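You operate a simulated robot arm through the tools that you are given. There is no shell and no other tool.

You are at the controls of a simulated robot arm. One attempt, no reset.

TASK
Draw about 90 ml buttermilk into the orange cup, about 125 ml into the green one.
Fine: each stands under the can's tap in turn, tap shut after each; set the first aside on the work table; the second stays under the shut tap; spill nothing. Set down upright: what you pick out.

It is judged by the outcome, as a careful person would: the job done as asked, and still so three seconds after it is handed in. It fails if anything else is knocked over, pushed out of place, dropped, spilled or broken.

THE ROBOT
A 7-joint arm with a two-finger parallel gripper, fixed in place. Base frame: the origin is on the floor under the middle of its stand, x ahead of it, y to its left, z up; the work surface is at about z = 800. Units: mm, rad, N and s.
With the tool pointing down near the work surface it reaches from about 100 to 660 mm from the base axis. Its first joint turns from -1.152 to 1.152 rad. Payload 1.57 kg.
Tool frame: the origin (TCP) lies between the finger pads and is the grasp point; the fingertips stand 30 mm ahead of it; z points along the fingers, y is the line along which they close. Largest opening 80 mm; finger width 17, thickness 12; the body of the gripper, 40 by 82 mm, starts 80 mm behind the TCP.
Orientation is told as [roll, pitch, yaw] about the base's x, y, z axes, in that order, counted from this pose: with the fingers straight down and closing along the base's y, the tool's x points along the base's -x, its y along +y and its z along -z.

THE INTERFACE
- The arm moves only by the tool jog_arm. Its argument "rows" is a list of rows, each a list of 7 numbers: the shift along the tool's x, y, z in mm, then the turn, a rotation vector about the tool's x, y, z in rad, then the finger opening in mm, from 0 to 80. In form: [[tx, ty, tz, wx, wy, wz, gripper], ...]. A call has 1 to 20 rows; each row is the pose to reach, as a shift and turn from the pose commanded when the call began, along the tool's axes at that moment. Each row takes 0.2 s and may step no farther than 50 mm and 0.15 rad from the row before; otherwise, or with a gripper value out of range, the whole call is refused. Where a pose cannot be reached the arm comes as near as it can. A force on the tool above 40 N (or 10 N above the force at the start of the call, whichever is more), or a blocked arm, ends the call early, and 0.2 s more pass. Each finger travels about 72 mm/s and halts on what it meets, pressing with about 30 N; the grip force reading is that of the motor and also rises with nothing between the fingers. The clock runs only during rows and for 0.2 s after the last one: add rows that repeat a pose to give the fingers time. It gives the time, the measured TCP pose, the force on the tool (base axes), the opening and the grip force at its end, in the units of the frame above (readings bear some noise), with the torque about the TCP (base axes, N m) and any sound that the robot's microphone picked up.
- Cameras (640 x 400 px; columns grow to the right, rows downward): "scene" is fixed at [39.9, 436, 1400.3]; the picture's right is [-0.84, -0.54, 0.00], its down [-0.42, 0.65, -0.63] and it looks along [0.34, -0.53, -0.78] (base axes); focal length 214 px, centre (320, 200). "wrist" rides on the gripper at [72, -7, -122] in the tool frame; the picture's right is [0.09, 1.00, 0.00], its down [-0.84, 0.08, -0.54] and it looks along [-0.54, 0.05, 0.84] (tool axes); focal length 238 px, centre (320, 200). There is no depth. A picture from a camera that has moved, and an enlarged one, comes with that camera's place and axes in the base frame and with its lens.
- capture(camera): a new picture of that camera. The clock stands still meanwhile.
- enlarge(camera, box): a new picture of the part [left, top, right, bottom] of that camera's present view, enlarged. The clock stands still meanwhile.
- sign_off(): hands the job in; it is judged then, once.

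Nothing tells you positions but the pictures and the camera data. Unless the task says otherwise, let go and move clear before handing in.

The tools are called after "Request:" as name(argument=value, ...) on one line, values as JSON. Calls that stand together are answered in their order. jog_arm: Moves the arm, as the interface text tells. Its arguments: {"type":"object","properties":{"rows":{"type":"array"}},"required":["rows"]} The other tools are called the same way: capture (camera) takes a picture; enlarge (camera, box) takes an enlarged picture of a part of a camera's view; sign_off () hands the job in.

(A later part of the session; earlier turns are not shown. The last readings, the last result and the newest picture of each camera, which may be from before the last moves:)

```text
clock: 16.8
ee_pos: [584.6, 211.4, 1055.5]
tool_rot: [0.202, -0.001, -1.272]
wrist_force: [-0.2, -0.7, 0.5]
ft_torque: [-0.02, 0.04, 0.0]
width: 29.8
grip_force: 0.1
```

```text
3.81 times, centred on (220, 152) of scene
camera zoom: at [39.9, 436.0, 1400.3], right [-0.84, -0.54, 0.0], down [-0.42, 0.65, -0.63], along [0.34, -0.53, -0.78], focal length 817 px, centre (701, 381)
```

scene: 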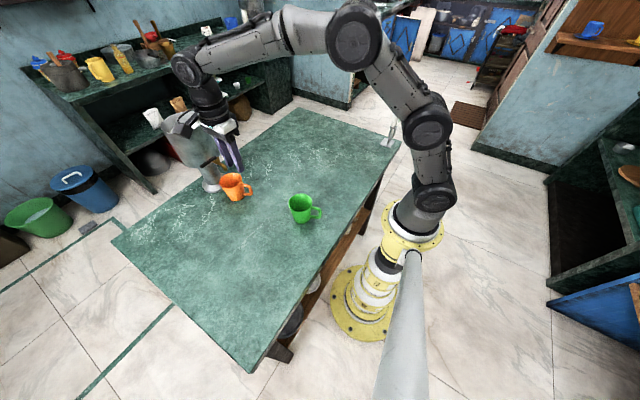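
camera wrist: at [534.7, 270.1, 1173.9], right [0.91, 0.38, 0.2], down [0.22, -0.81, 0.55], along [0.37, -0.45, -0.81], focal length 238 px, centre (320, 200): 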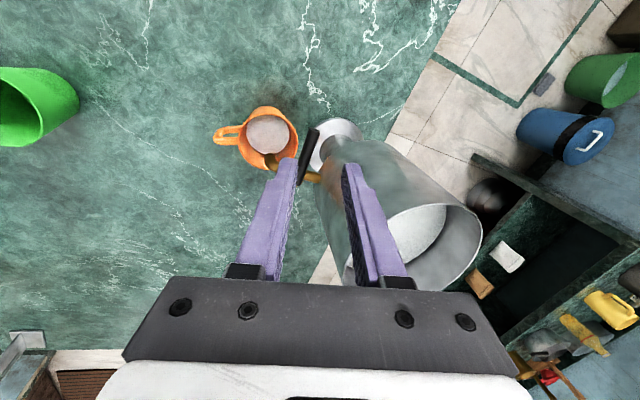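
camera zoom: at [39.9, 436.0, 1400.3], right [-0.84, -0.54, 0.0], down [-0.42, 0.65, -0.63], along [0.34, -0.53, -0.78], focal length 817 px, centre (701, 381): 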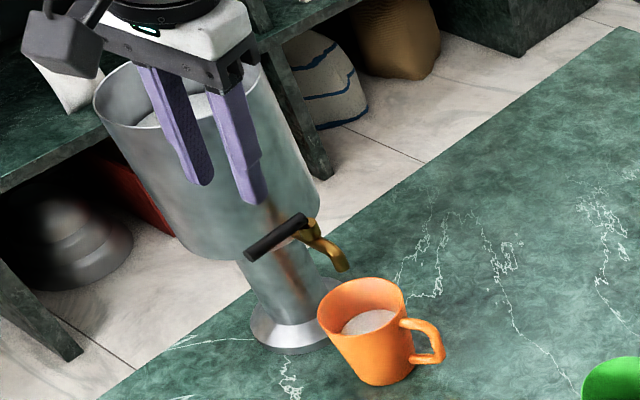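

The lever is back at its starting angle and no stream shows. I draw the hand back and open the fingers for a clear look into the orange cup.

Request:
jog_arm(rows=[[4, -30, 8, 0, 0, 0, 50], [8, -60, 16, 0, 0, 0, 80], [11.1, -76.4, 25.3, 0, 0, 0, 80], [11.1, -76.4, 25.3, 0, 0, 0, 80]])

Request:
capture(camera="wrist")

Request:
enlarge(camera="wrist", box=[275, 115, 375, 205])

Request:
enlarge(camera="scene", box=[220, 168, 250, 202])

Request:
enlarge(camera="scene", box=[150, 95, 260, 205])

```text
clock: 17.8
ee_pos: [513.9, 200.8, 1015.5]
tool_rot: [0.2, 0.001, -1.271]
wrist_force: [-0.3, 0.2, -0.2]
ft_torque: [0.0, 0.01, -0.01]
width: 79.9
grip_force: 0.0
```

```text
taken
camera wrist: at [464.3, 259.5, 1132.6], right [0.91, 0.38, 0.2], down [0.22, -0.81, 0.55], along [0.37, -0.45, -0.81], focal length 238 px, centre (320, 200)
```

wrist: 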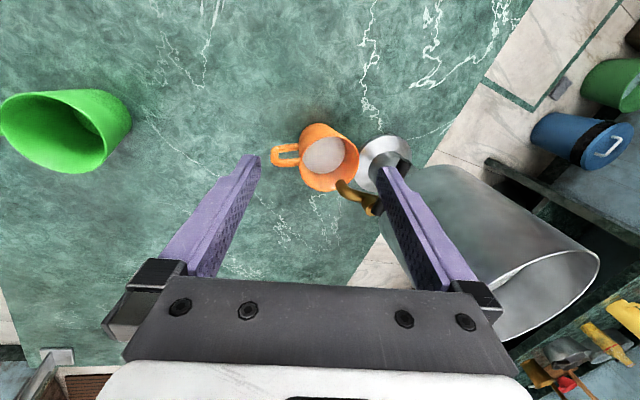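

```text
4.44 times, centred on (325, 160) of wrist
camera zoom: at [464.3, 259.5, 1132.6], right [0.91, 0.38, 0.2], down [0.22, -0.81, 0.55], along [0.37, -0.45, -0.81], focal length 1059 px, centre (298, 378)
```

zoom: 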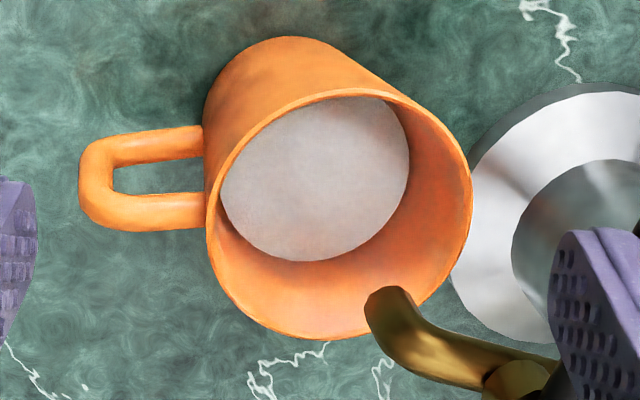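

```text
11.76 times, centred on (235, 185) of scene
camera zoom: at [39.9, 436.0, 1400.3], right [-0.84, -0.54, 0.0], down [-0.42, 0.65, -0.63], along [0.34, -0.53, -0.78], focal length 2523 px, centre (1320, 376)
```

zoom: 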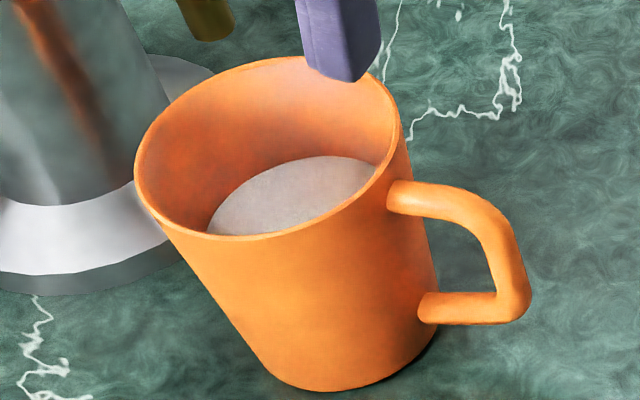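

```text
3.64 times, centred on (205, 150) of scene
camera zoom: at [39.9, 436.0, 1400.3], right [-0.84, -0.54, 0.0], down [-0.42, 0.65, -0.63], along [0.34, -0.53, -0.78], focal length 780 px, centre (738, 382)
```

zoom: 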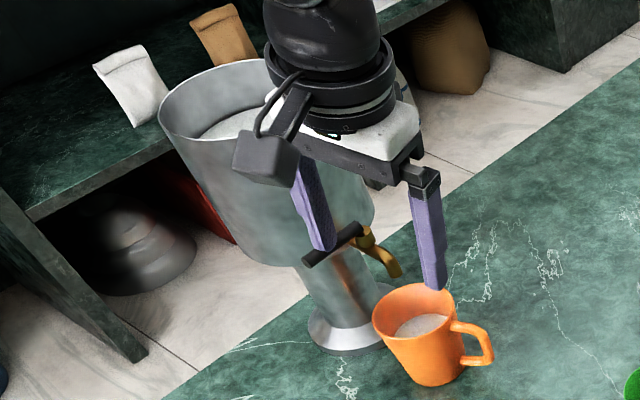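

The orange cup now holds close to 90 ml by every view I can measure, so I leave it at that. Its handle points toward about (-0.91,-0.41), with the outer bar near (512,145,838); I next turn the hand to line up with that handle.

Request:
jog_arm(rows=[[-10, -32, -17, 0.1, 0, 0, 70], [-20.5, -63.8, -33.3, 0.2, 0, 0, 50], [-20.5, -63.8, -33.3, 0.2, 0, 0, 40]])

Request:
jog_arm(rows=[[0, 0, 0, 0, 0, -0.1414, 40], [0, 0, 0, 0, 0, -0.2828, 40], [0, 0, 0, 0, 0, -0.4242, 40], [0, 0, 0, 0, 0, -0.5656, 40], [0, 0, 0, 0, 0, -0.707, 40], [0, 0, 0, 0, 0, -0.8484, 40], [0, 0, 0, 0, 0, -0.9898, 40], [0, 0, 0, 0, 0, -1.1312, 40], [0, 0, 0, 0, 0, -1.2726, 40], [0, 0, 0, 0, 0, -1.414, 40], [0, 0, 0, 0, 0, -1.5554, 40], [0, 0, 0, 0, 0, -1.697, 40], [0, 0, 0, 0, 0, -1.697, 40]])

Request:
capture(camera="wrist")

Request:
enlarge(camera="scene", box=[150, 95, 260, 205])

```text
clock: 18.6
ee_pos: [454.8, 160.2, 1034.9]
tool_rot: [-0.001, -0.001, -1.273]
wrist_force: [-0.8, -0.2, 0.0]
ft_torque: [0.02, 0.01, 0.02]
width: 39.8
grip_force: 0.1
```

```text
clock: 21.4
ee_pos: [455.5, 161.5, 1036.3]
tool_rot: [-0.001, 0.001, 0.427]
wrist_force: [0.5, -1.0, 0.3]
ft_torque: [0.0, -0.02, 0.01]
width: 39.8
grip_force: 0.0
```

```text
taken
camera wrist: at [392.8, 124.4, 1157.1], right [-0.5, 0.87, 0.0], down [0.73, 0.42, 0.54], along [0.47, 0.27, -0.84], focal length 238 px, centre (320, 200)
```

wrist: 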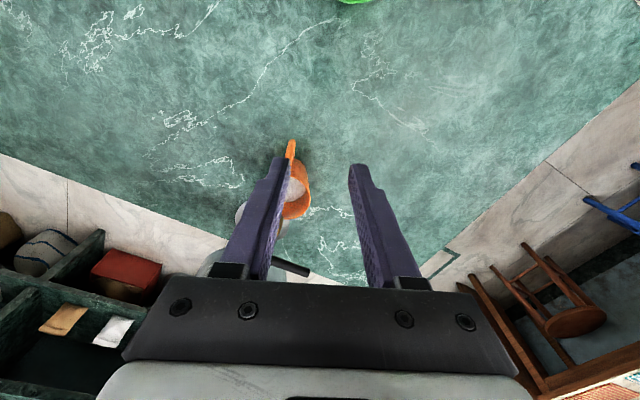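

```text
3.64 times, centred on (205, 150) of scene
camera zoom: at [39.9, 436.0, 1400.3], right [-0.84, -0.54, 0.0], down [-0.42, 0.65, -0.63], along [0.34, -0.53, -0.78], focal length 780 px, centre (738, 382)
```

zoom: 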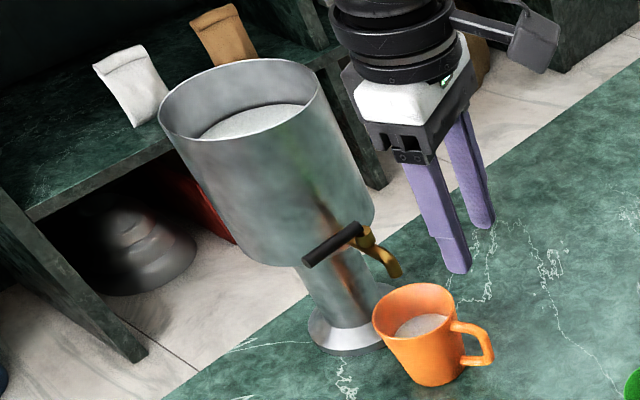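

The tap is shut and the can's level has dropped by about 9 mm, which agrees with roughly 90 ml drawn. Now I move over the orange cup's handle, still high, to check alignment.

Request:
enlarge(camera="scene", box=[160, 105, 210, 140])

Request:
enlarge(camera="wrist", box=[220, 110, 400, 260])

```text
11.43 times, centred on (185, 122) of scene
camera zoom: at [39.9, 436.0, 1400.3], right [-0.84, -0.54, 0.0], down [-0.42, 0.65, -0.63], along [0.34, -0.53, -0.78], focal length 2451 px, centre (1863, 1086)
```

zoom: 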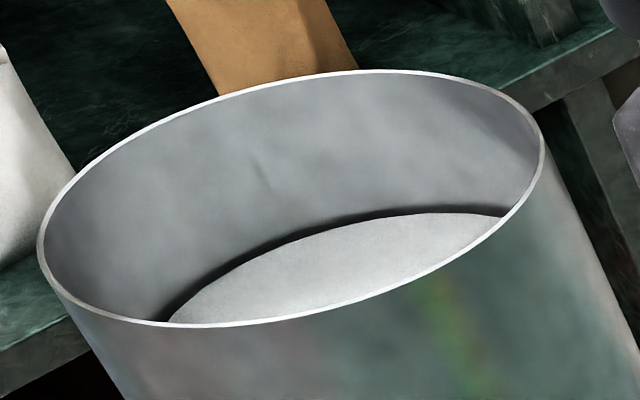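

```text
2.67 times, centred on (310, 185) of wrist
camera zoom: at [392.8, 124.4, 1157.1], right [-0.5, 0.87, 0.0], down [0.73, 0.42, 0.54], along [0.47, 0.27, -0.84], focal length 636 px, centre (347, 240)
```

zoom: 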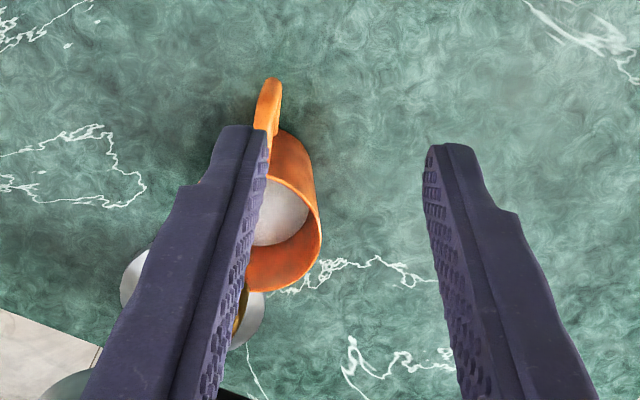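

The hand is aligned with the handle's direction. I now move above the handle, fingers straddling its plane, and check before lowering.

Request:
jog_arm(rows=[[-12.6, -9.7, 21, 0, 0, 0, 40], [-25.2, -19.4, 43, 0, 0, 0, 40], [-37.9, -29.1, 64, 0, 0, 0, 40], [-50.5, -38.8, 86, 0, 0, 0, 40], [-50.5, -38.8, 86, 0, 0, 0, 40]])

Request:
capture(camera="wrist")

Request:
enlarge(camera="wrist", box=[240, 120, 400, 260])

Request:
enlarge(camera="scene", box=[200, 120, 280, 210])

```text
clock: 22.6
ee_pos: [518.8, 146.2, 949.0]
tool_rot: [0.001, -0.001, 0.425]
wrist_force: [-0.1, -0.6, 0.7]
ft_torque: [-0.04, 0.03, 0.02]
width: 40.1
grip_force: 0.0
```

```text
taken
camera wrist: at [454.9, 109.1, 1070.5], right [-0.49, 0.87, 0.0], down [0.73, 0.42, 0.54], along [0.47, 0.27, -0.84], focal length 238 px, centre (320, 200)
```

wrist: 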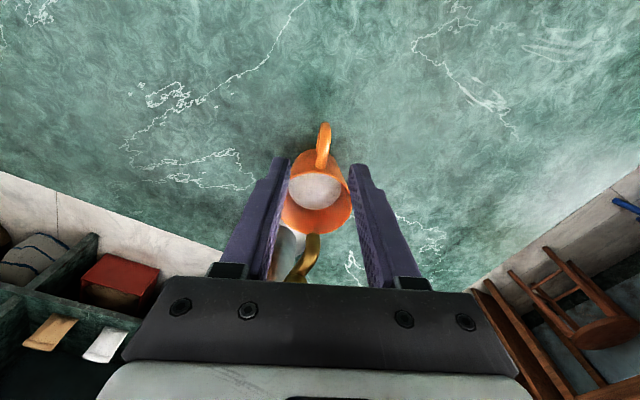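

```text
2.86 times, centred on (320, 190) of wrist
camera zoom: at [454.9, 109.1, 1070.5], right [-0.49, 0.87, 0.0], down [0.73, 0.42, 0.54], along [0.47, 0.27, -0.84], focal length 681 px, centre (320, 229)
```

zoom: 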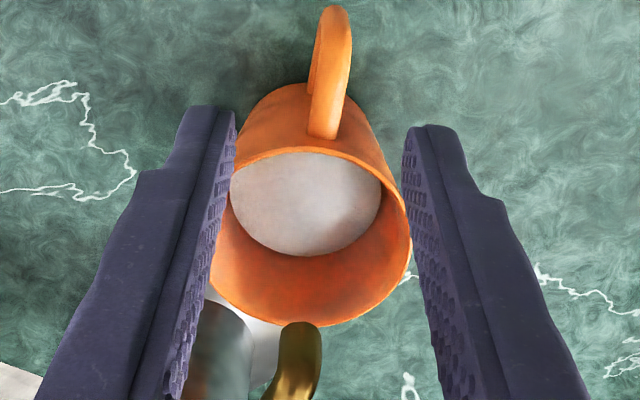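

```text
4.44 times, centred on (240, 165) of scene
camera zoom: at [39.9, 436.0, 1400.3], right [-0.84, -0.54, 0.0], down [-0.42, 0.65, -0.63], along [0.34, -0.53, -0.78], focal length 953 px, centre (676, 356)
```

zoom: 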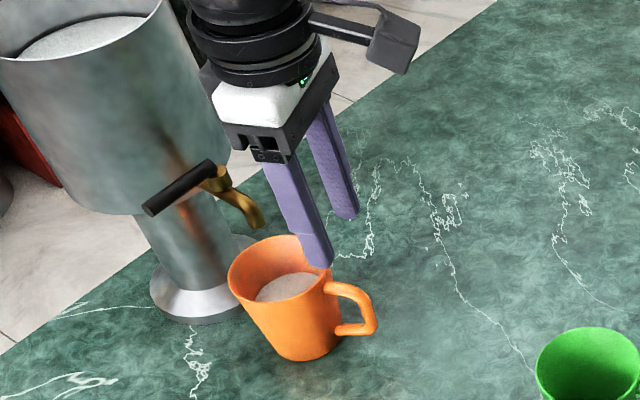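

The handle's plane is aligned with the fingers and about 3 mm off centre, so I correct that and lower the open fingers around the handle.

Request:
jog_arm(rows=[[0, 3, 20, 0, 0, 0, 40], [0, 3, 45, 0, 0, 0, 40], [0, 3, 70, 0, 0, 0, 40], [0, 3, 90, 0, 0, 0, 40], [0, 3, 106, 0, 0, 0, 40], [0, 3, 106, 0, 0, 0, 40]])

Request:
capture(camera="wrist")

Request:
enlarge(camera="wrist", box=[240, 120, 400, 260])

Request:
enlarge(camera="scene", box=[210, 140, 270, 205])

```text
clock: 24.0
ee_pos: [516.1, 149.4, 842.0]
tool_rot: [-0.001, -0.001, 0.425]
wrist_force: [0.2, 0.4, 0.4]
ft_torque: [0.01, -0.03, 0.01]
width: 39.9
grip_force: 0.1
```

```text
taken
camera wrist: at [453.4, 113.0, 964.7], right [-0.49, 0.87, 0.0], down [0.73, 0.42, 0.54], along [0.47, 0.27, -0.84], focal length 238 px, centre (320, 200)
```

wrist: 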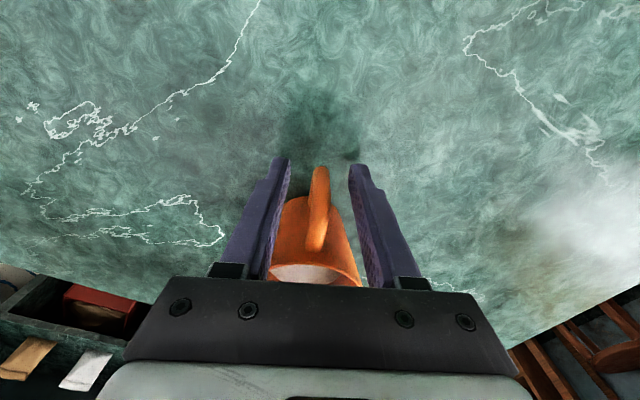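

```text
2.86 times, centred on (320, 190) of wrist
camera zoom: at [453.4, 113.0, 964.7], right [-0.49, 0.87, 0.0], down [0.73, 0.42, 0.54], along [0.47, 0.27, -0.84], focal length 681 px, centre (320, 229)
```

zoom: 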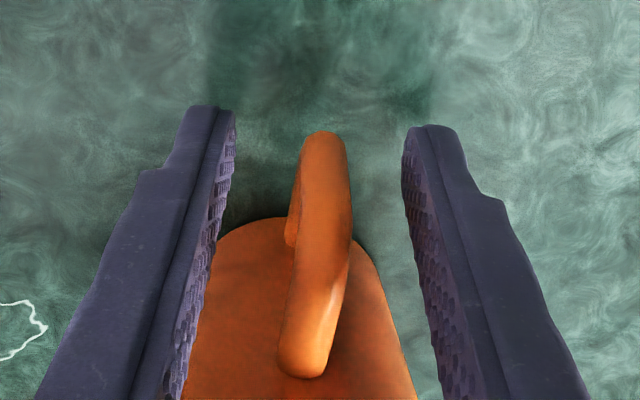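

```text
6.15 times, centred on (240, 172) of scene
camera zoom: at [39.9, 436.0, 1400.3], right [-0.84, -0.54, 0.0], down [-0.42, 0.65, -0.63], along [0.34, -0.53, -0.78], focal length 1320 px, centre (812, 369)
```

zoom: 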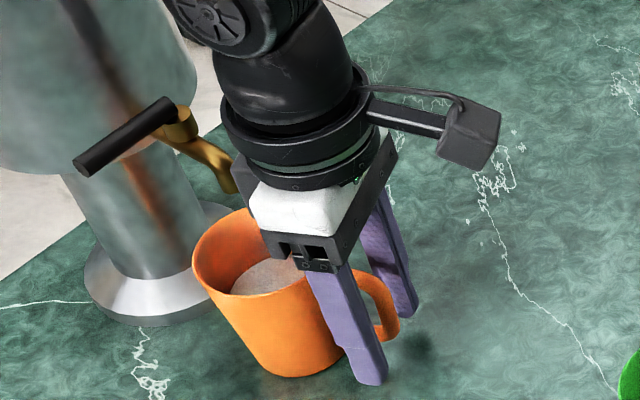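

The handle sits centred between the fingers. I close on it gently and check the grip.

Request:
jog_arm(rows=[[0, 0, 0, 0, 0, 0, 28], [0, 0, 0, 0, 0, 0, 18], [0, 0, 0, 0, 0, 0, 10], [0, 0, 0, 0, 0, 0, 2], [0, 0, 0, 0, 0, 0, 0], [0, 0, 0, 0, 0, 0, 0]])

Request:
enlarge(camera="wrist", box=[240, 120, 400, 280])

Request:
enlarge(camera="scene", box=[210, 140, 270, 205])

```text
clock: 25.4
ee_pos: [516.0, 149.7, 843.5]
tool_rot: [0.0, 0.001, 0.426]
wrist_force: [-0.2, 0.3, 0.7]
ft_torque: [-0.02, -0.03, 0.01]
width: 9.6
grip_force: 27.1
```

```text
2.50 times, centred on (320, 200) of wrist
camera zoom: at [453.4, 113.1, 965.0], right [-0.49, 0.87, 0.0], down [0.73, 0.42, 0.54], along [0.47, 0.27, -0.84], focal length 596 px, centre (320, 200)
```

zoom: 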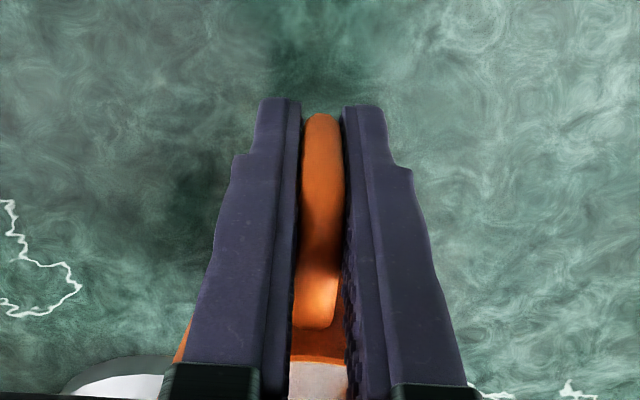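

```text
6.15 times, centred on (240, 172) of scene
camera zoom: at [39.9, 436.0, 1400.3], right [-0.84, -0.54, 0.0], down [-0.42, 0.65, -0.63], along [0.34, -0.53, -0.78], focal length 1320 px, centre (812, 369)
```

zoom: 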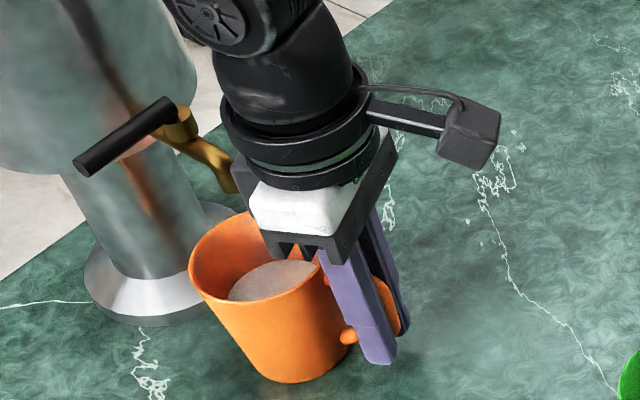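

The handle is held firmly at 9.6 mm. I lift about 12 mm, still well below the spout, and check that the cup hangs level.

Request:
jog_arm(rows=[[0, 0, -3, 0, 0, 0, 0], [0, 0, -6, 0, 0, 0, 0], [0, 0, -9, 0, 0, 0, 0], [0, 0, -12, 0, 0, 0, 0], [0, 0, -12, 0, 0, 0, 0]])

Request:
enlarge(camera="scene", box=[210, 140, 270, 205])

```text
clock: 26.6
ee_pos: [517.7, 150.5, 854.7]
tool_rot: [0.0, -0.001, 0.426]
wrist_force: [-0.1, 1.2, 1.1]
ft_torque: [-0.01, -0.06, 0.02]
width: 9.7
grip_force: 27.1
```

```text
6.15 times, centred on (240, 172) of scene
camera zoom: at [39.9, 436.0, 1400.3], right [-0.84, -0.54, 0.0], down [-0.42, 0.65, -0.63], along [0.34, -0.53, -0.78], focal length 1320 px, centre (812, 369)
```

zoom: 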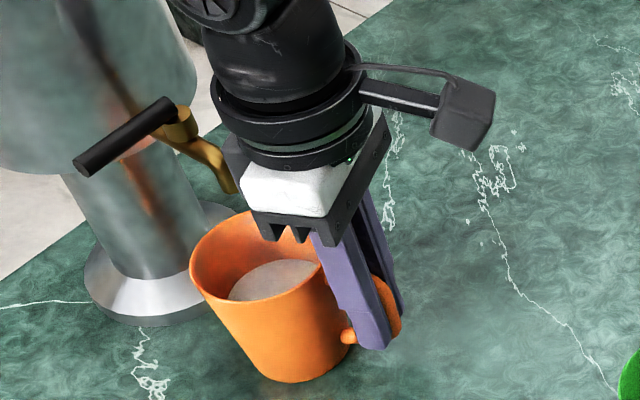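

The cup did not come up with the fingers; they slid along the handle. I look closely before trying anything else.

Request:
enlarge(camera="wrist", box=[260, 130, 380, 280])

Request:
enlarge(camera="scene", box=[232, 170, 262, 204])

```text
2.67 times, centred on (320, 205) of wrist
camera zoom: at [453.8, 112.9, 977.2], right [-0.49, 0.87, 0.0], down [0.73, 0.42, 0.54], along [0.47, 0.27, -0.84], focal length 636 px, centre (320, 187)
```

zoom: 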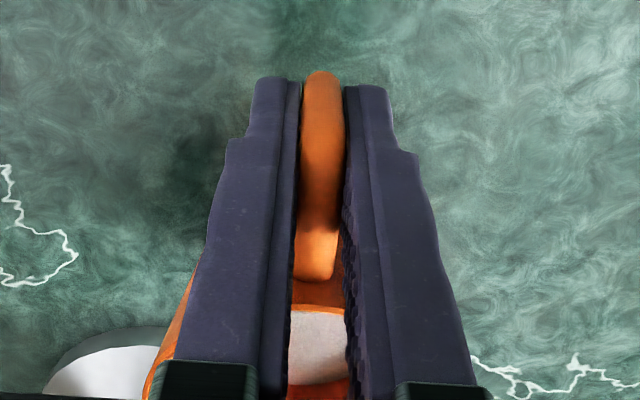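

```text
11.76 times, centred on (247, 187) of scene
camera zoom: at [39.9, 436.0, 1400.3], right [-0.84, -0.54, 0.0], down [-0.42, 0.65, -0.63], along [0.34, -0.53, -0.78], focal length 2523 px, centre (1179, 353)
```

zoom: 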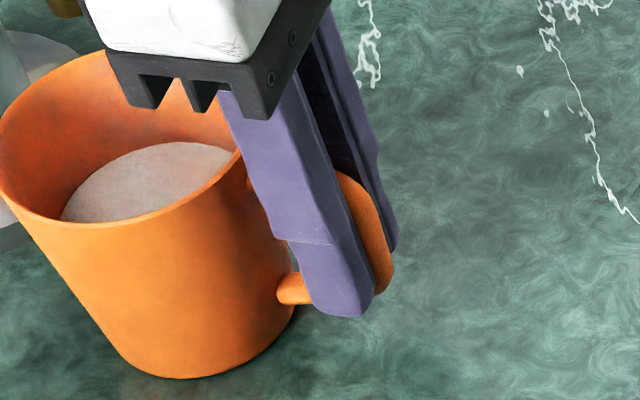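

The fingers slid off along the handle with almost no resistance. I will loosen, go back down, take the bar more centrally in the pads, and test with a very small lift.

Request:
jog_arm(rows=[[0, 0, 0, 0, 0, 0, 20], [0, 0, 0, 0, 0, 0, 24], [2, 0, 6, 0, 0, 0, 24], [4.5, 0, 14, 0, 0, 0, 24], [4.5, 0, 18, 0, 0, 0, 24], [4.5, 0, 18, 0, 0, 0, 24]])

Request:
enlarge(camera="wrist", box=[260, 130, 380, 280])

Request:
enlarge(camera="scene", box=[225, 165, 265, 205])

```text
clock: 28.0
ee_pos: [511.3, 148.2, 837.1]
tool_rot: [0.001, -0.001, 0.425]
wrist_force: [-0.4, -0.4, 0.5]
ft_torque: [-0.03, 0.0, 0.0]
width: 23.9
grip_force: 0.1
```

```text
2.67 times, centred on (320, 205) of wrist
camera zoom: at [449.1, 110.9, 958.6], right [-0.49, 0.87, 0.0], down [0.73, 0.42, 0.54], along [0.47, 0.27, -0.84], focal length 636 px, centre (320, 187)
```

zoom: 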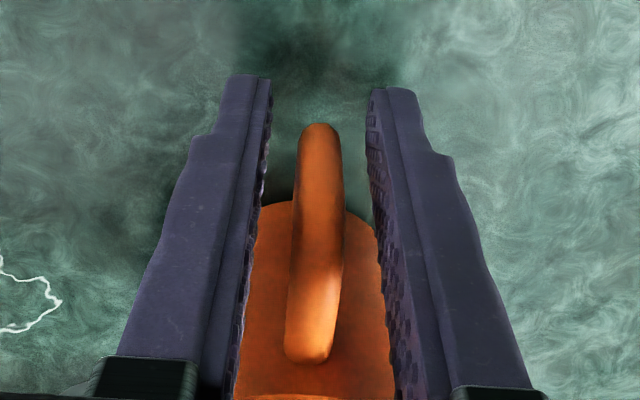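

```text
10.00 times, centred on (245, 185) of scene
camera zoom: at [39.9, 436.0, 1400.3], right [-0.84, -0.54, 0.0], down [-0.42, 0.65, -0.63], along [0.34, -0.53, -0.78], focal length 2145 px, centre (1070, 350)
```

zoom: 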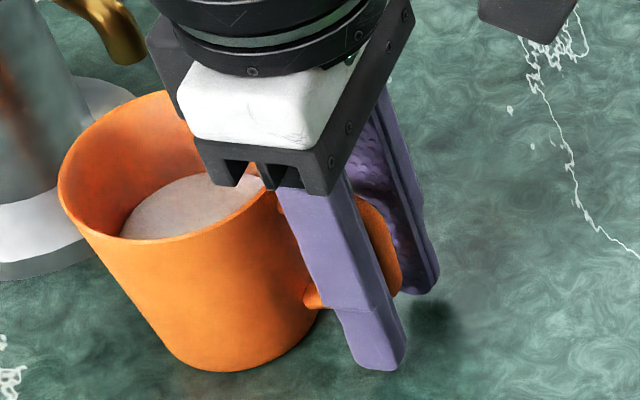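

The handle is well within the pads now. I close again, giving the fingers more time, and then lift just 5 mm.

Request:
jog_arm(rows=[[0, 0, 0, 0, 0, 0, 16], [0, 0, 0, 0, 0, 0, 8], [0, 0, 0, 0, 0, 0, 0], [0, 0, 0, 0, 0, 0, 0], [0, 0, 0, 0, 0, 0, 0], [0, 0, 0, 0, 0, 0, 0]])

Request:
enlarge(camera="scene", box=[225, 165, 265, 205])

Request:
jog_arm(rows=[[0, 0, -1, 0, 0, 0, 0], [0, 0, -2, 0, 0, 0, 0], [0, 0, -3, 0, 0, 0, 0], [0, 0, -4, 0, 0, 0, 0], [0, 0, -5, 0, 0, 0, 0]])

Request:
enlarge(camera="scene", box=[225, 165, 265, 205])

Request:
enlarge(camera="wrist", box=[260, 130, 380, 280])

```text
clock: 29.4
ee_pos: [511.4, 148.8, 836.3]
tool_rot: [0.0, 0.001, 0.426]
wrist_force: [0.1, -0.5, 0.1]
ft_torque: [-0.02, 0.03, 0.01]
width: 9.6
grip_force: 28.2
```

```text
10.00 times, centred on (245, 185) of scene
camera zoom: at [39.9, 436.0, 1400.3], right [-0.84, -0.54, 0.0], down [-0.42, 0.65, -0.63], along [0.34, -0.53, -0.78], focal length 2145 px, centre (1070, 350)
```

zoom: 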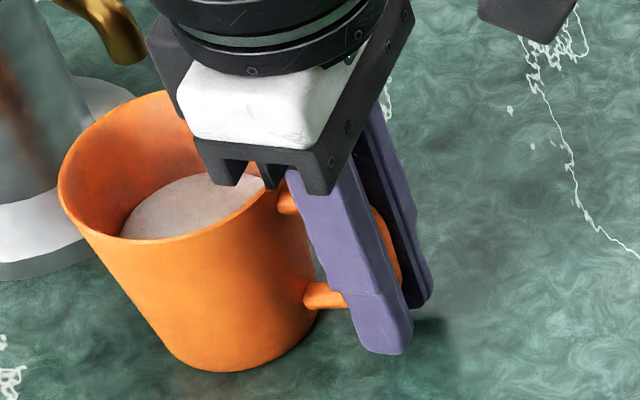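

```text
clock: 30.6
ee_pos: [511.6, 147.6, 842.8]
tool_rot: [-0.001, -0.002, 0.426]
wrist_force: [-0.2, 0.8, -0.5]
ft_torque: [-0.02, 0.08, 0.0]
width: 9.5
grip_force: 27.4
```

```text
10.00 times, centred on (245, 185) of scene
camera zoom: at [39.9, 436.0, 1400.3], right [-0.84, -0.54, 0.0], down [-0.42, 0.65, -0.63], along [0.34, -0.53, -0.78], focal length 2145 px, centre (1070, 350)
```

zoom: 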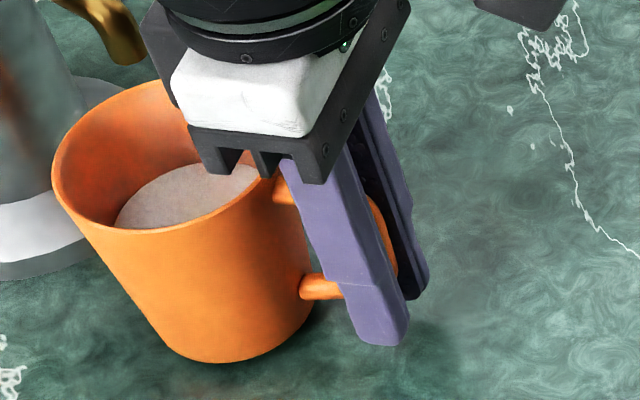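

```text
2.67 times, centred on (320, 205) of wrist
camera zoom: at [449.3, 111.1, 963.9], right [-0.49, 0.87, 0.0], down [0.73, 0.42, 0.54], along [0.47, 0.27, -0.84], focal length 636 px, centre (320, 187)
```

zoom: 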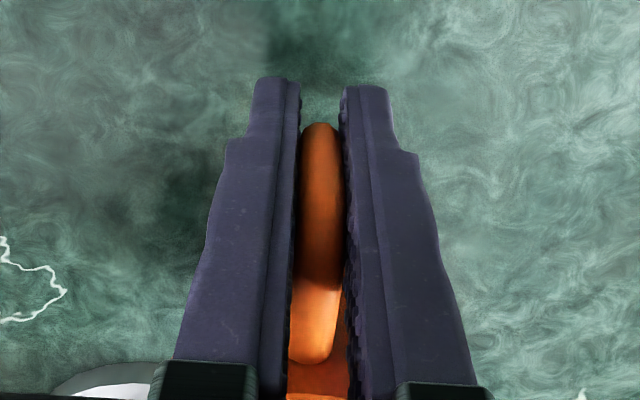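

This time the cup came up cleanly and level with the hand. I carry it slowly, low over the table, straight back from the tap first.

Request:
jog_arm(rows=[[0, 0, -3, 0, 0, 0, 0], [3, 1.5, -5, 0, 0, 0, 0], [11, 5, -6, 0, 0, 0, 0], [22, 10, -6, 0, 0, 0, 0], [33, 15, -6, 0, 0, 0, 0], [44, 20, -6, 0, 0, 0, 0], [51, 23, -6, 0, 0, 0, 0], [54.6, 24.8, -6, 0, 0, 0, 0], [54.6, 24.8, -6, 0, 0, 0, 0]])

Request:
enlarge(camera="scene", box=[200, 130, 320, 230])

```text
clock: 32.6
ee_pos: [450.5, 149.6, 847.6]
tool_rot: [-0.002, 0.0, 0.425]
wrist_force: [0.3, -0.3, -1.2]
ft_torque: [0.0, 0.08, 0.0]
width: 9.7
grip_force: 27.7
```

```text
4.00 times, centred on (260, 180) of scene
camera zoom: at [39.9, 436.0, 1400.3], right [-0.84, -0.54, 0.0], down [-0.42, 0.65, -0.63], along [0.34, -0.53, -0.78], focal length 858 px, centre (560, 280)
```

zoom: 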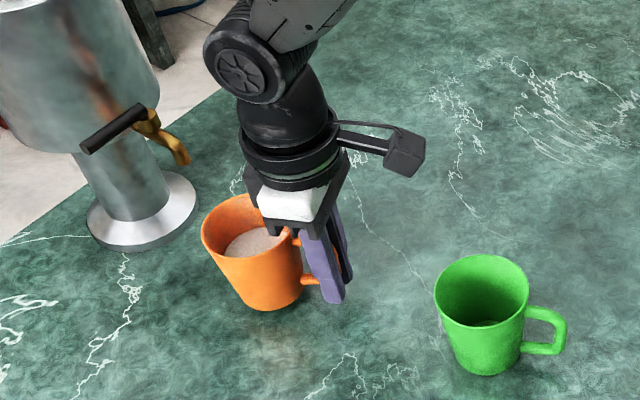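

The orange cup is clear of the tap and hanging level. I carry it sideways to a free place on the table near (480,-70).

Request:
jog_arm(rows=[[3, -5, 0, 0, 0, 0, 0], [9, -15, 0, 0, 0, 0, 0], [18, -29, 0, 0, 0, 0, 0], [27, -44, 0, 0, 0, 0, 0], [36, -59, 0, 0, 0, 0, 0], [45, -74, 0, 0, 0, 0, 0], [54, -89, 0, 0, 0, 0, 0], [63, -104, 0, 0, 0, 0, 0], [72, -119, 0, 0, 0, 0, 0], [81, -134, 0, 0, 0, 0, 0], [90, -149, 0, 0, 0, 0, 0], [99, -164, 0, 0, 0, 0, 0], [108, -179, 0, 0, 0, 0, 0], [116, -193, 0, 0, 0, 0, 0], [122, -203, 0, 0, 0, 0, 0], [126.2, -210.7, 0, 0, 0, 0, 0], [126.2, -210.7, 0, 0, 0, 0, 0]])

Request:
enlarge(camera="scene", box=[220, 110, 360, 230])

Request:
jog_arm(rows=[[0, 0, 0, 0, 0, 0, 0]])

Request:
jog_arm(rows=[[0, 0, 0, 0, 0, 0, 0]])

Request:
jog_arm(rows=[[0, 0, 0, 0, 0, 0, 0]])

Request:
jog_arm(rows=[[0, 0, 0, 0, 0, 0, 0]])

Request:
jog_arm(rows=[[0, 0, 0, 0, 0, 0, 0]])

Request:
jog_arm(rows=[[0, 0, 0, 0, 0, 0, 0]])

```text
clock: 36.2
ee_pos: [423.9, -95.6, 848.2]
tool_rot: [-0.001, 0.0, 0.427]
wrist_force: [-0.3, -0.2, -1.4]
ft_torque: [-0.03, 0.08, -0.03]
width: 9.6
grip_force: 27.9
```

```text
3.33 times, centred on (290, 170) of scene
camera zoom: at [39.9, 436.0, 1400.3], right [-0.84, -0.54, 0.0], down [-0.42, 0.65, -0.63], along [0.34, -0.53, -0.78], focal length 715 px, centre (420, 300)
```

zoom: 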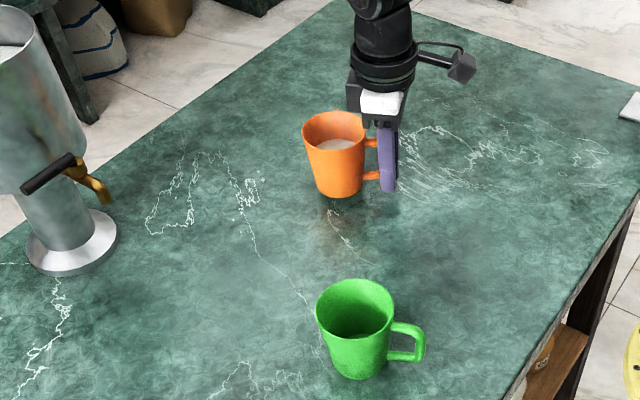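

```text
clock: 36.6
ee_pos: [424.9, -96.4, 847.6]
tool_rot: [-0.001, -0.001, 0.425]
wrist_force: [-0.3, 0.5, -0.8]
ft_torque: [-0.03, 0.08, -0.01]
width: 9.7
grip_force: 28.0
```

```text
clock: 37.0
ee_pos: [424.5, -95.9, 849.0]
tool_rot: [0.001, 0.0, 0.426]
wrist_force: [0.1, -0.6, -1.6]
ft_torque: [-0.06, 0.06, 0.02]
width: 9.7
grip_force: 27.9
```

```text
clock: 37.4
ee_pos: [423.3, -96.8, 848.4]
tool_rot: [0.0, 0.001, 0.426]
wrist_force: [-0.2, 0.0, -1.1]
ft_torque: [-0.02, 0.07, -0.03]
width: 9.4
grip_force: 27.2
```

```text
clock: 37.8
ee_pos: [423.3, -95.9, 847.9]
tool_rot: [0.0, -0.001, 0.425]
wrist_force: [-0.4, -0.2, -1.5]
ft_torque: [-0.06, 0.06, -0.01]
width: 9.5
grip_force: 27.9
```

```text
clock: 38.2
ee_pos: [424.8, -96.0, 847.7]
tool_rot: [0.0, 0.0, 0.426]
wrist_force: [-0.4, -0.2, -1.0]
ft_torque: [-0.04, 0.07, 0.02]
width: 9.6
grip_force: 28.0
```

```text
clock: 38.6
ee_pos: [424.2, -96.3, 848.2]
tool_rot: [0.0, -0.001, 0.425]
wrist_force: [-0.2, -0.7, -2.0]
ft_torque: [-0.07, 0.08, -0.03]
width: 9.5
grip_force: 27.9
```

The cup hangs level and weighs about 1.35 N with its contents. I now set it down here slowly.

Request:
jog_arm(rows=[[0, 0, 3, 0, 0, 0, 0], [0, 0, 6, 0, 0, 0, 0], [0, 0, 8, 0, 0, 0, 0], [0, 0, 9.5, 0, 0, 0, 0], [0, 0, 10.5, 0, 0, 0, 0], [0, 0, 11, 0, 0, 0, 0], [0, 0, 11, 0, 0, 0, 0]])

Request:
enlarge(camera="scene", box=[270, 130, 320, 180])

```text
clock: 40.2
ee_pos: [423.7, -96.4, 836.3]
tool_rot: [0.001, -0.001, 0.426]
wrist_force: [-0.2, -0.6, 0.0]
ft_torque: [-0.02, -0.04, -0.02]
width: 9.6
grip_force: 28.0
```

```text
8.00 times, centred on (295, 155) of scene
camera zoom: at [39.9, 436.0, 1400.3], right [-0.84, -0.54, 0.0], down [-0.42, 0.65, -0.63], along [0.34, -0.53, -0.78], focal length 1716 px, centre (520, 560)
```

zoom: 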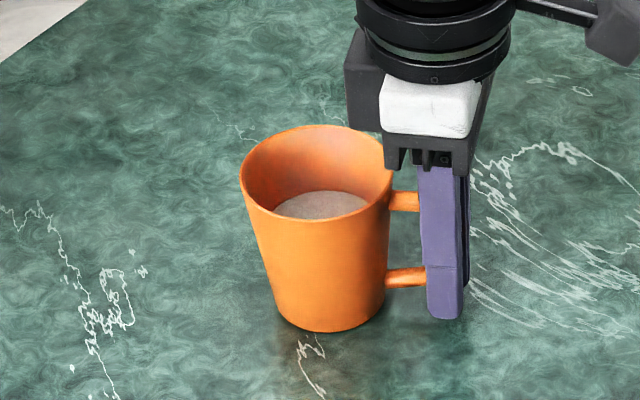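

The weight is off the hand, so the cup stands on the table. I open the fingers and rise straight up.

Request:
jog_arm(rows=[[0, 0, 0, 0, 0, 0, 13], [0, 0, 0, 0, 0, 0, 20], [0, 0, 0, 0, 0, 0, 28], [0, 0, 0, 0, 0, 0, 28]])

Request:
jog_arm(rows=[[0, 0, -15, 0, 0, 0, 28], [0, 0, -40, 0, 0, 0, 28], [0, 0, -70, 0, 0, 0, 28], [0, 0, -110, 0, 0, 0, 28], [0, 0, -150, 0, 0, 0, 40], [0, 0, -150, 0, 0, 0, 60]])

Request:
capture(camera="wrist")

Request:
enlarge(camera="scene", box=[260, 120, 340, 230])

```text
clock: 41.2
ee_pos: [424.6, -96.5, 837.4]
tool_rot: [0.0, -0.001, 0.427]
wrist_force: [0.0, -0.8, 0.2]
ft_torque: [-0.01, 0.0, 0.01]
width: 27.9
grip_force: 0.0
```

```text
clock: 42.6
ee_pos: [423.4, -95.6, 987.9]
tool_rot: [0.0, -0.001, 0.425]
wrist_force: [-0.6, 0.5, 0.5]
ft_torque: [0.0, 0.04, -0.01]
width: 60.0
grip_force: 0.1
```

```text
taken
camera wrist: at [361.2, -133.3, 1109.9], right [-0.49, 0.87, 0.0], down [0.73, 0.42, 0.54], along [0.47, 0.27, -0.84], focal length 238 px, centre (320, 200)
```

wrist: 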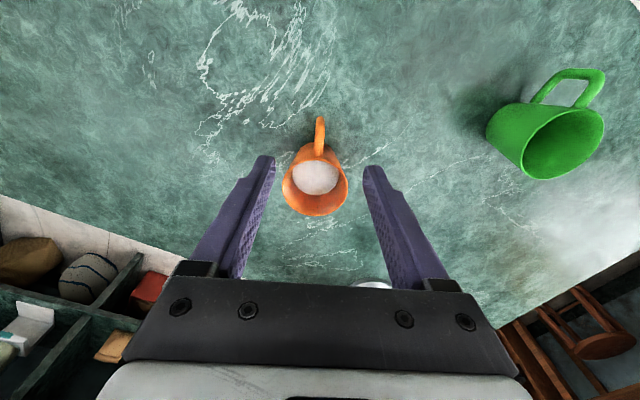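

```text
3.64 times, centred on (300, 175) of scene
camera zoom: at [39.9, 436.0, 1400.3], right [-0.84, -0.54, 0.0], down [-0.42, 0.65, -0.63], along [0.34, -0.53, -0.78], focal length 780 px, centre (393, 291)
```

zoom: 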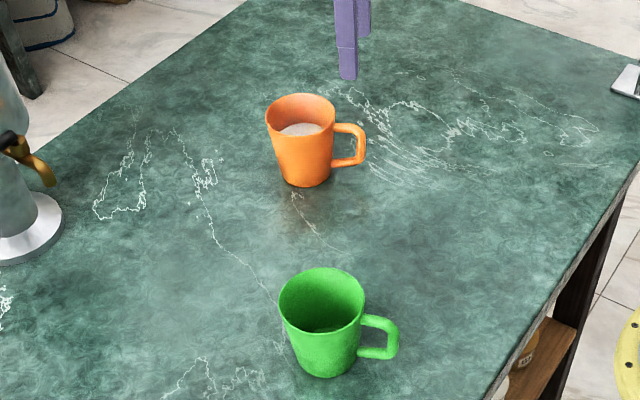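

The orange cup stands upright and undisturbed near (480,-70). Next I move over toward the green cup to look at it, its handle and its inside.

Request:
enlarge(camera="wrist", box=[270, 110, 370, 230])

Request:
jog_arm(rows=[[10, 28, 0, 0, 0, 0, 60], [25, 68, 0, 0, 0, 0, 60], [40, 108, 0, 0, 0, 0, 60], [55, 148, 0, 0, 0, 0, 60], [70, 188, 0, 0, 0, 0, 60], [82, 220, 0, 0, 0, 0, 60], [88.7, 237.8, 0, 0, 0, 0, 60], [88.7, 237.8, 0, 0, 0, 0, 60]])

Request:
capture(camera="wrist")

Request:
enlarge(camera="wrist", box=[250, 110, 390, 260])

```text
3.33 times, centred on (320, 170) of wrist
camera zoom: at [361.2, -133.3, 1109.9], right [-0.49, 0.87, 0.0], down [0.73, 0.42, 0.54], along [0.47, 0.27, -0.84], focal length 794 px, centre (320, 300)
```

zoom: 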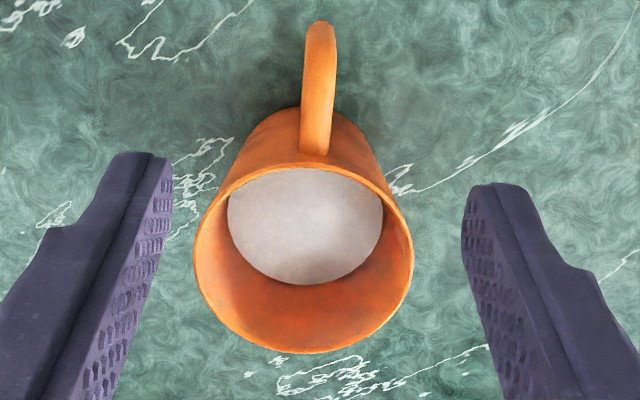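

```text
clock: 44.4
ee_pos: [243.1, 83.5, 987.5]
tool_rot: [0.001, 0.001, 0.424]
wrist_force: [0.6, -0.4, -0.6]
ft_torque: [-0.01, 0.03, 0.0]
width: 60.1
grip_force: 0.1
```

```text
taken
camera wrist: at [181.2, 47.5, 1109.1], right [-0.49, 0.87, 0.0], down [0.73, 0.42, 0.54], along [0.47, 0.27, -0.84], focal length 238 px, centre (320, 200)
```

wrist: 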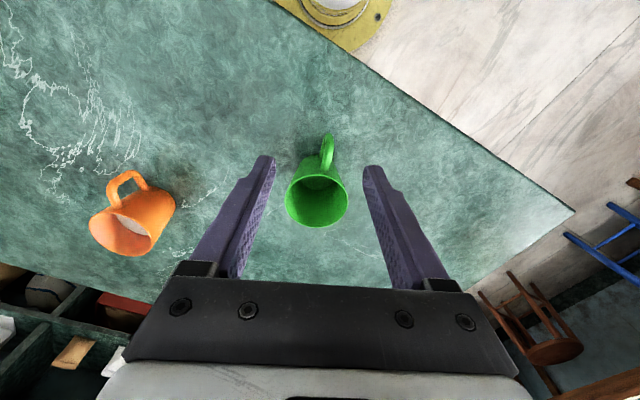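

```text
2.67 times, centred on (320, 185) of wrist
camera zoom: at [181.2, 47.5, 1109.1], right [-0.49, 0.87, 0.0], down [0.73, 0.42, 0.54], along [0.47, 0.27, -0.84], focal length 636 px, centre (320, 240)
```

zoom: 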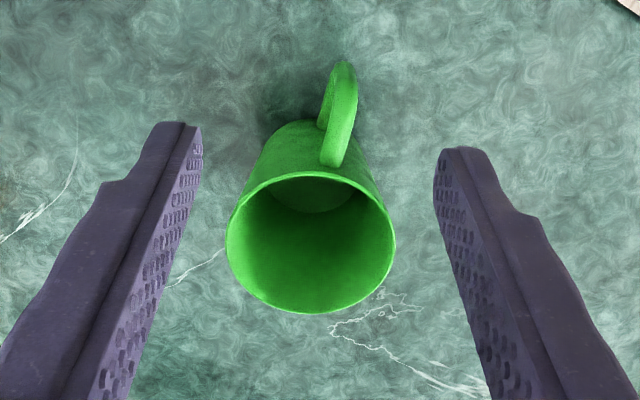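

The green cup is at about (311,120), empty, with its handle toward me. I enlarge it to read its inner floor and handle more exactly.

Request:
enlarge(camera="wrist", box=[275, 125, 355, 230])

Request:
enlarge(camera="scene", box=[280, 185, 330, 230])

```text
3.81 times, centred on (315, 178) of wrist
camera zoom: at [181.2, 47.5, 1109.1], right [-0.49, 0.87, 0.0], down [0.73, 0.42, 0.54], along [0.47, 0.27, -0.84], focal length 908 px, centre (339, 286)
```

zoom: 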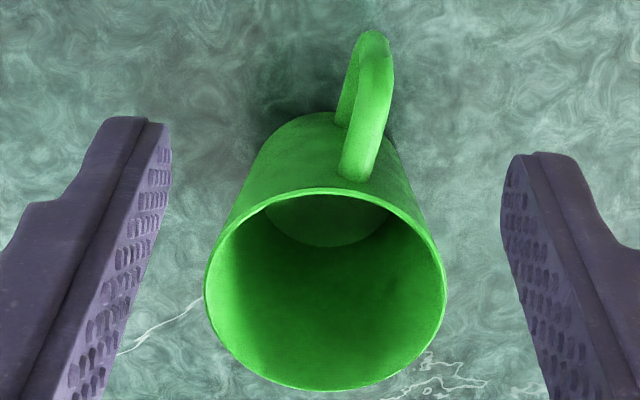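

```text
8.89 times, centred on (305, 208) of scene
camera zoom: at [39.9, 436.0, 1400.3], right [-0.84, -0.54, 0.0], down [-0.42, 0.65, -0.63], along [0.34, -0.53, -0.78], focal length 1906 px, centre (453, 133)
```

zoom: 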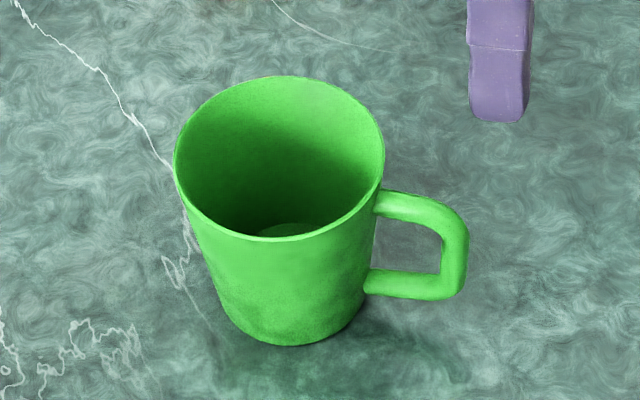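

The green cup's floor is near z = 807–808 and its handle points roughly along (-0.93,-0.37). I move above its handle and check the alignment before lowering.

Request:
jog_arm(rows=[[-8, 3, 18, 0, 0, 0.02, 50], [-17.6, 6.3, 37, 0, 0, 0.045, 40], [-17.6, 6.3, 37, 0, 0, 0.045, 40], [-17.6, 6.3, 37, 0, 0, 0.045, 40]])

Request:
enlarge(camera="wrist", box=[240, 100, 400, 260])

Request:
capture(camera="wrist")

```text
clock: 45.4
ee_pos: [258.5, 96.9, 948.8]
tool_rot: [-0.001, -0.002, 0.381]
wrist_force: [0.4, -0.5, -0.3]
ft_torque: [-0.01, 0.02, 0.03]
width: 40.0
grip_force: 0.1
```

```text
2.50 times, centred on (320, 180) of wrist
camera zoom: at [194.0, 63.8, 1071.2], right [-0.46, 0.89, 0.0], down [0.75, 0.38, 0.54], along [0.48, 0.25, -0.84], focal length 596 px, centre (320, 250)
```

zoom: 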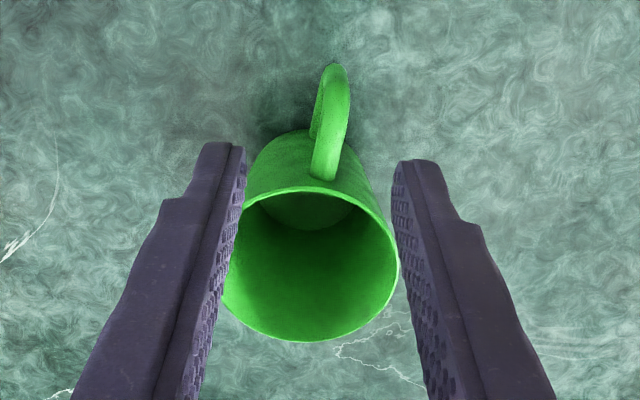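

```text
taken
camera wrist: at [194.0, 63.8, 1071.2], right [-0.46, 0.89, 0.0], down [0.75, 0.38, 0.54], along [0.48, 0.25, -0.84], focal length 238 px, centre (320, 200)
```

wrist: 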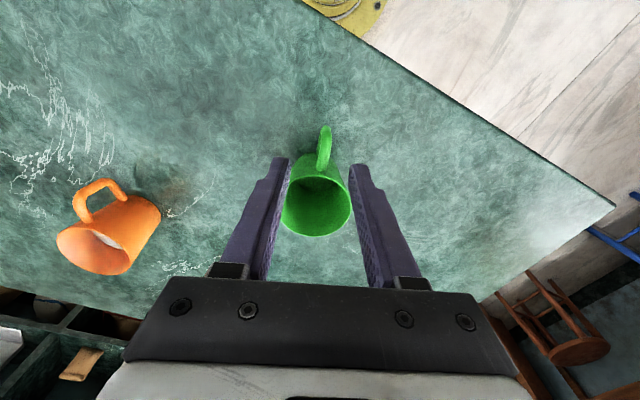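

The handle is nearly parallel to the fingers and about 4 mm to one side. I correct this and lower around the handle.

Request:
jog_arm(rows=[[1, 4.3, 20, 0, 0, 0.03, 40], [1.6, 4.3, 50, 0, 0, 0.03, 40], [1.6, 4.3, 75, 0, 0, 0.03, 40], [1.6, 4.3, 95, 0, 0, 0.03, 40], [1.6, 4.3, 112, 0, 0, 0.03, 40], [1.6, 4.3, 112, 0, 0, 0.03, 30]])

Request:
enlarge(camera="wrist", box=[260, 130, 380, 280])

Request:
enlarge(camera="scene", box=[280, 185, 340, 235])

```text
clock: 46.8
ee_pos: [255.1, 98.1, 838.5]
tool_rot: [0.0, 0.001, 0.351]
wrist_force: [0.5, 1.4, -0.3]
ft_torque: [0.0, -0.02, -0.03]
width: 29.6
grip_force: 0.1
```

```text
2.67 times, centred on (320, 205) of wrist
camera zoom: at [190.5, 67.6, 959.0], right [-0.43, 0.9, 0.0], down [0.76, 0.36, 0.54], along [0.49, 0.23, -0.84], focal length 636 px, centre (320, 187)
```

zoom: 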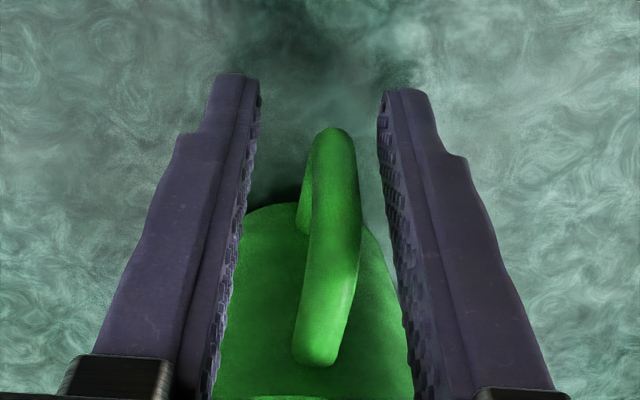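

```text
8.00 times, centred on (310, 210) of scene
camera zoom: at [39.9, 436.0, 1400.3], right [-0.84, -0.54, 0.0], down [-0.42, 0.65, -0.63], along [0.34, -0.53, -0.78], focal length 1716 px, centre (400, 120)
```

zoom: 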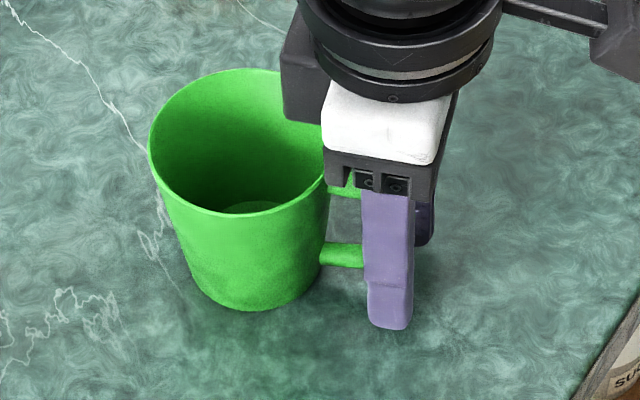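

The handle sits about 4.5 mm toward the right finger, so I centre the hand on it and then close.

Request:
jog_arm(rows=[[0, 2, 0, 0, 0, 0, 30], [0, 4.5, 0, 0, 0, 0, 30], [0, 4.5, 1.5, 0, 0, 0, 24], [0, 4.5, 1.5, 0, 0, 0, 24]])

Request:
enlarge(camera="wrist", box=[260, 130, 380, 280])

```text
clock: 47.8
ee_pos: [254.8, 103.4, 837.0]
tool_rot: [0.0, 0.0, 0.351]
wrist_force: [0.5, 0.2, -0.4]
ft_torque: [0.03, 0.02, 0.01]
width: 24.1
grip_force: 0.2
```

```text
2.67 times, centred on (320, 205) of wrist
camera zoom: at [188.9, 72.2, 957.9], right [-0.43, 0.9, 0.0], down [0.76, 0.36, 0.54], along [0.49, 0.23, -0.84], focal length 636 px, centre (320, 187)
```

zoom: 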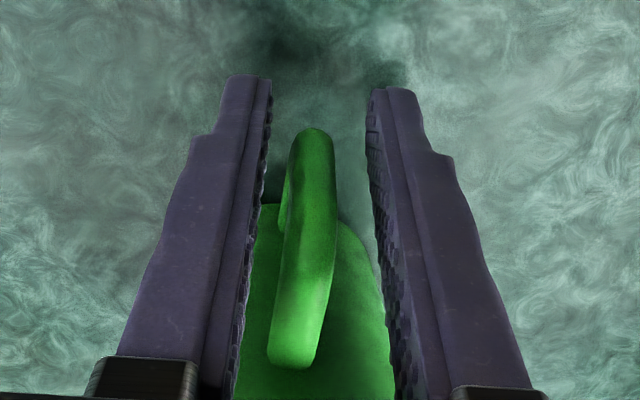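

That overshot by about 3 mm; I shift back a little, then close on the handle.

Request:
jog_arm(rows=[[0, -2.7, 0, 0, 0, 0, 24], [0, -2.7, 0, 0, 0, 0, 24]])

Request:
enlarge(camera="wrist", box=[260, 130, 380, 280])

```text
clock: 48.4
ee_pos: [254.2, 102.8, 836.6]
tool_rot: [0.0, 0.0, 0.35]
wrist_force: [0.1, 0.4, 0.0]
ft_torque: [-0.01, 0.02, 0.01]
width: 23.8
grip_force: 0.0
```

```text
2.67 times, centred on (320, 205) of wrist
camera zoom: at [190.0, 69.9, 957.9], right [-0.43, 0.9, 0.0], down [0.76, 0.36, 0.54], along [0.49, 0.23, -0.84], focal length 636 px, centre (320, 187)
```

zoom: 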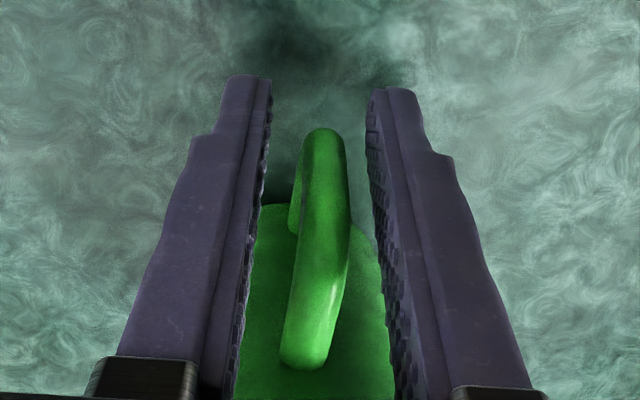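

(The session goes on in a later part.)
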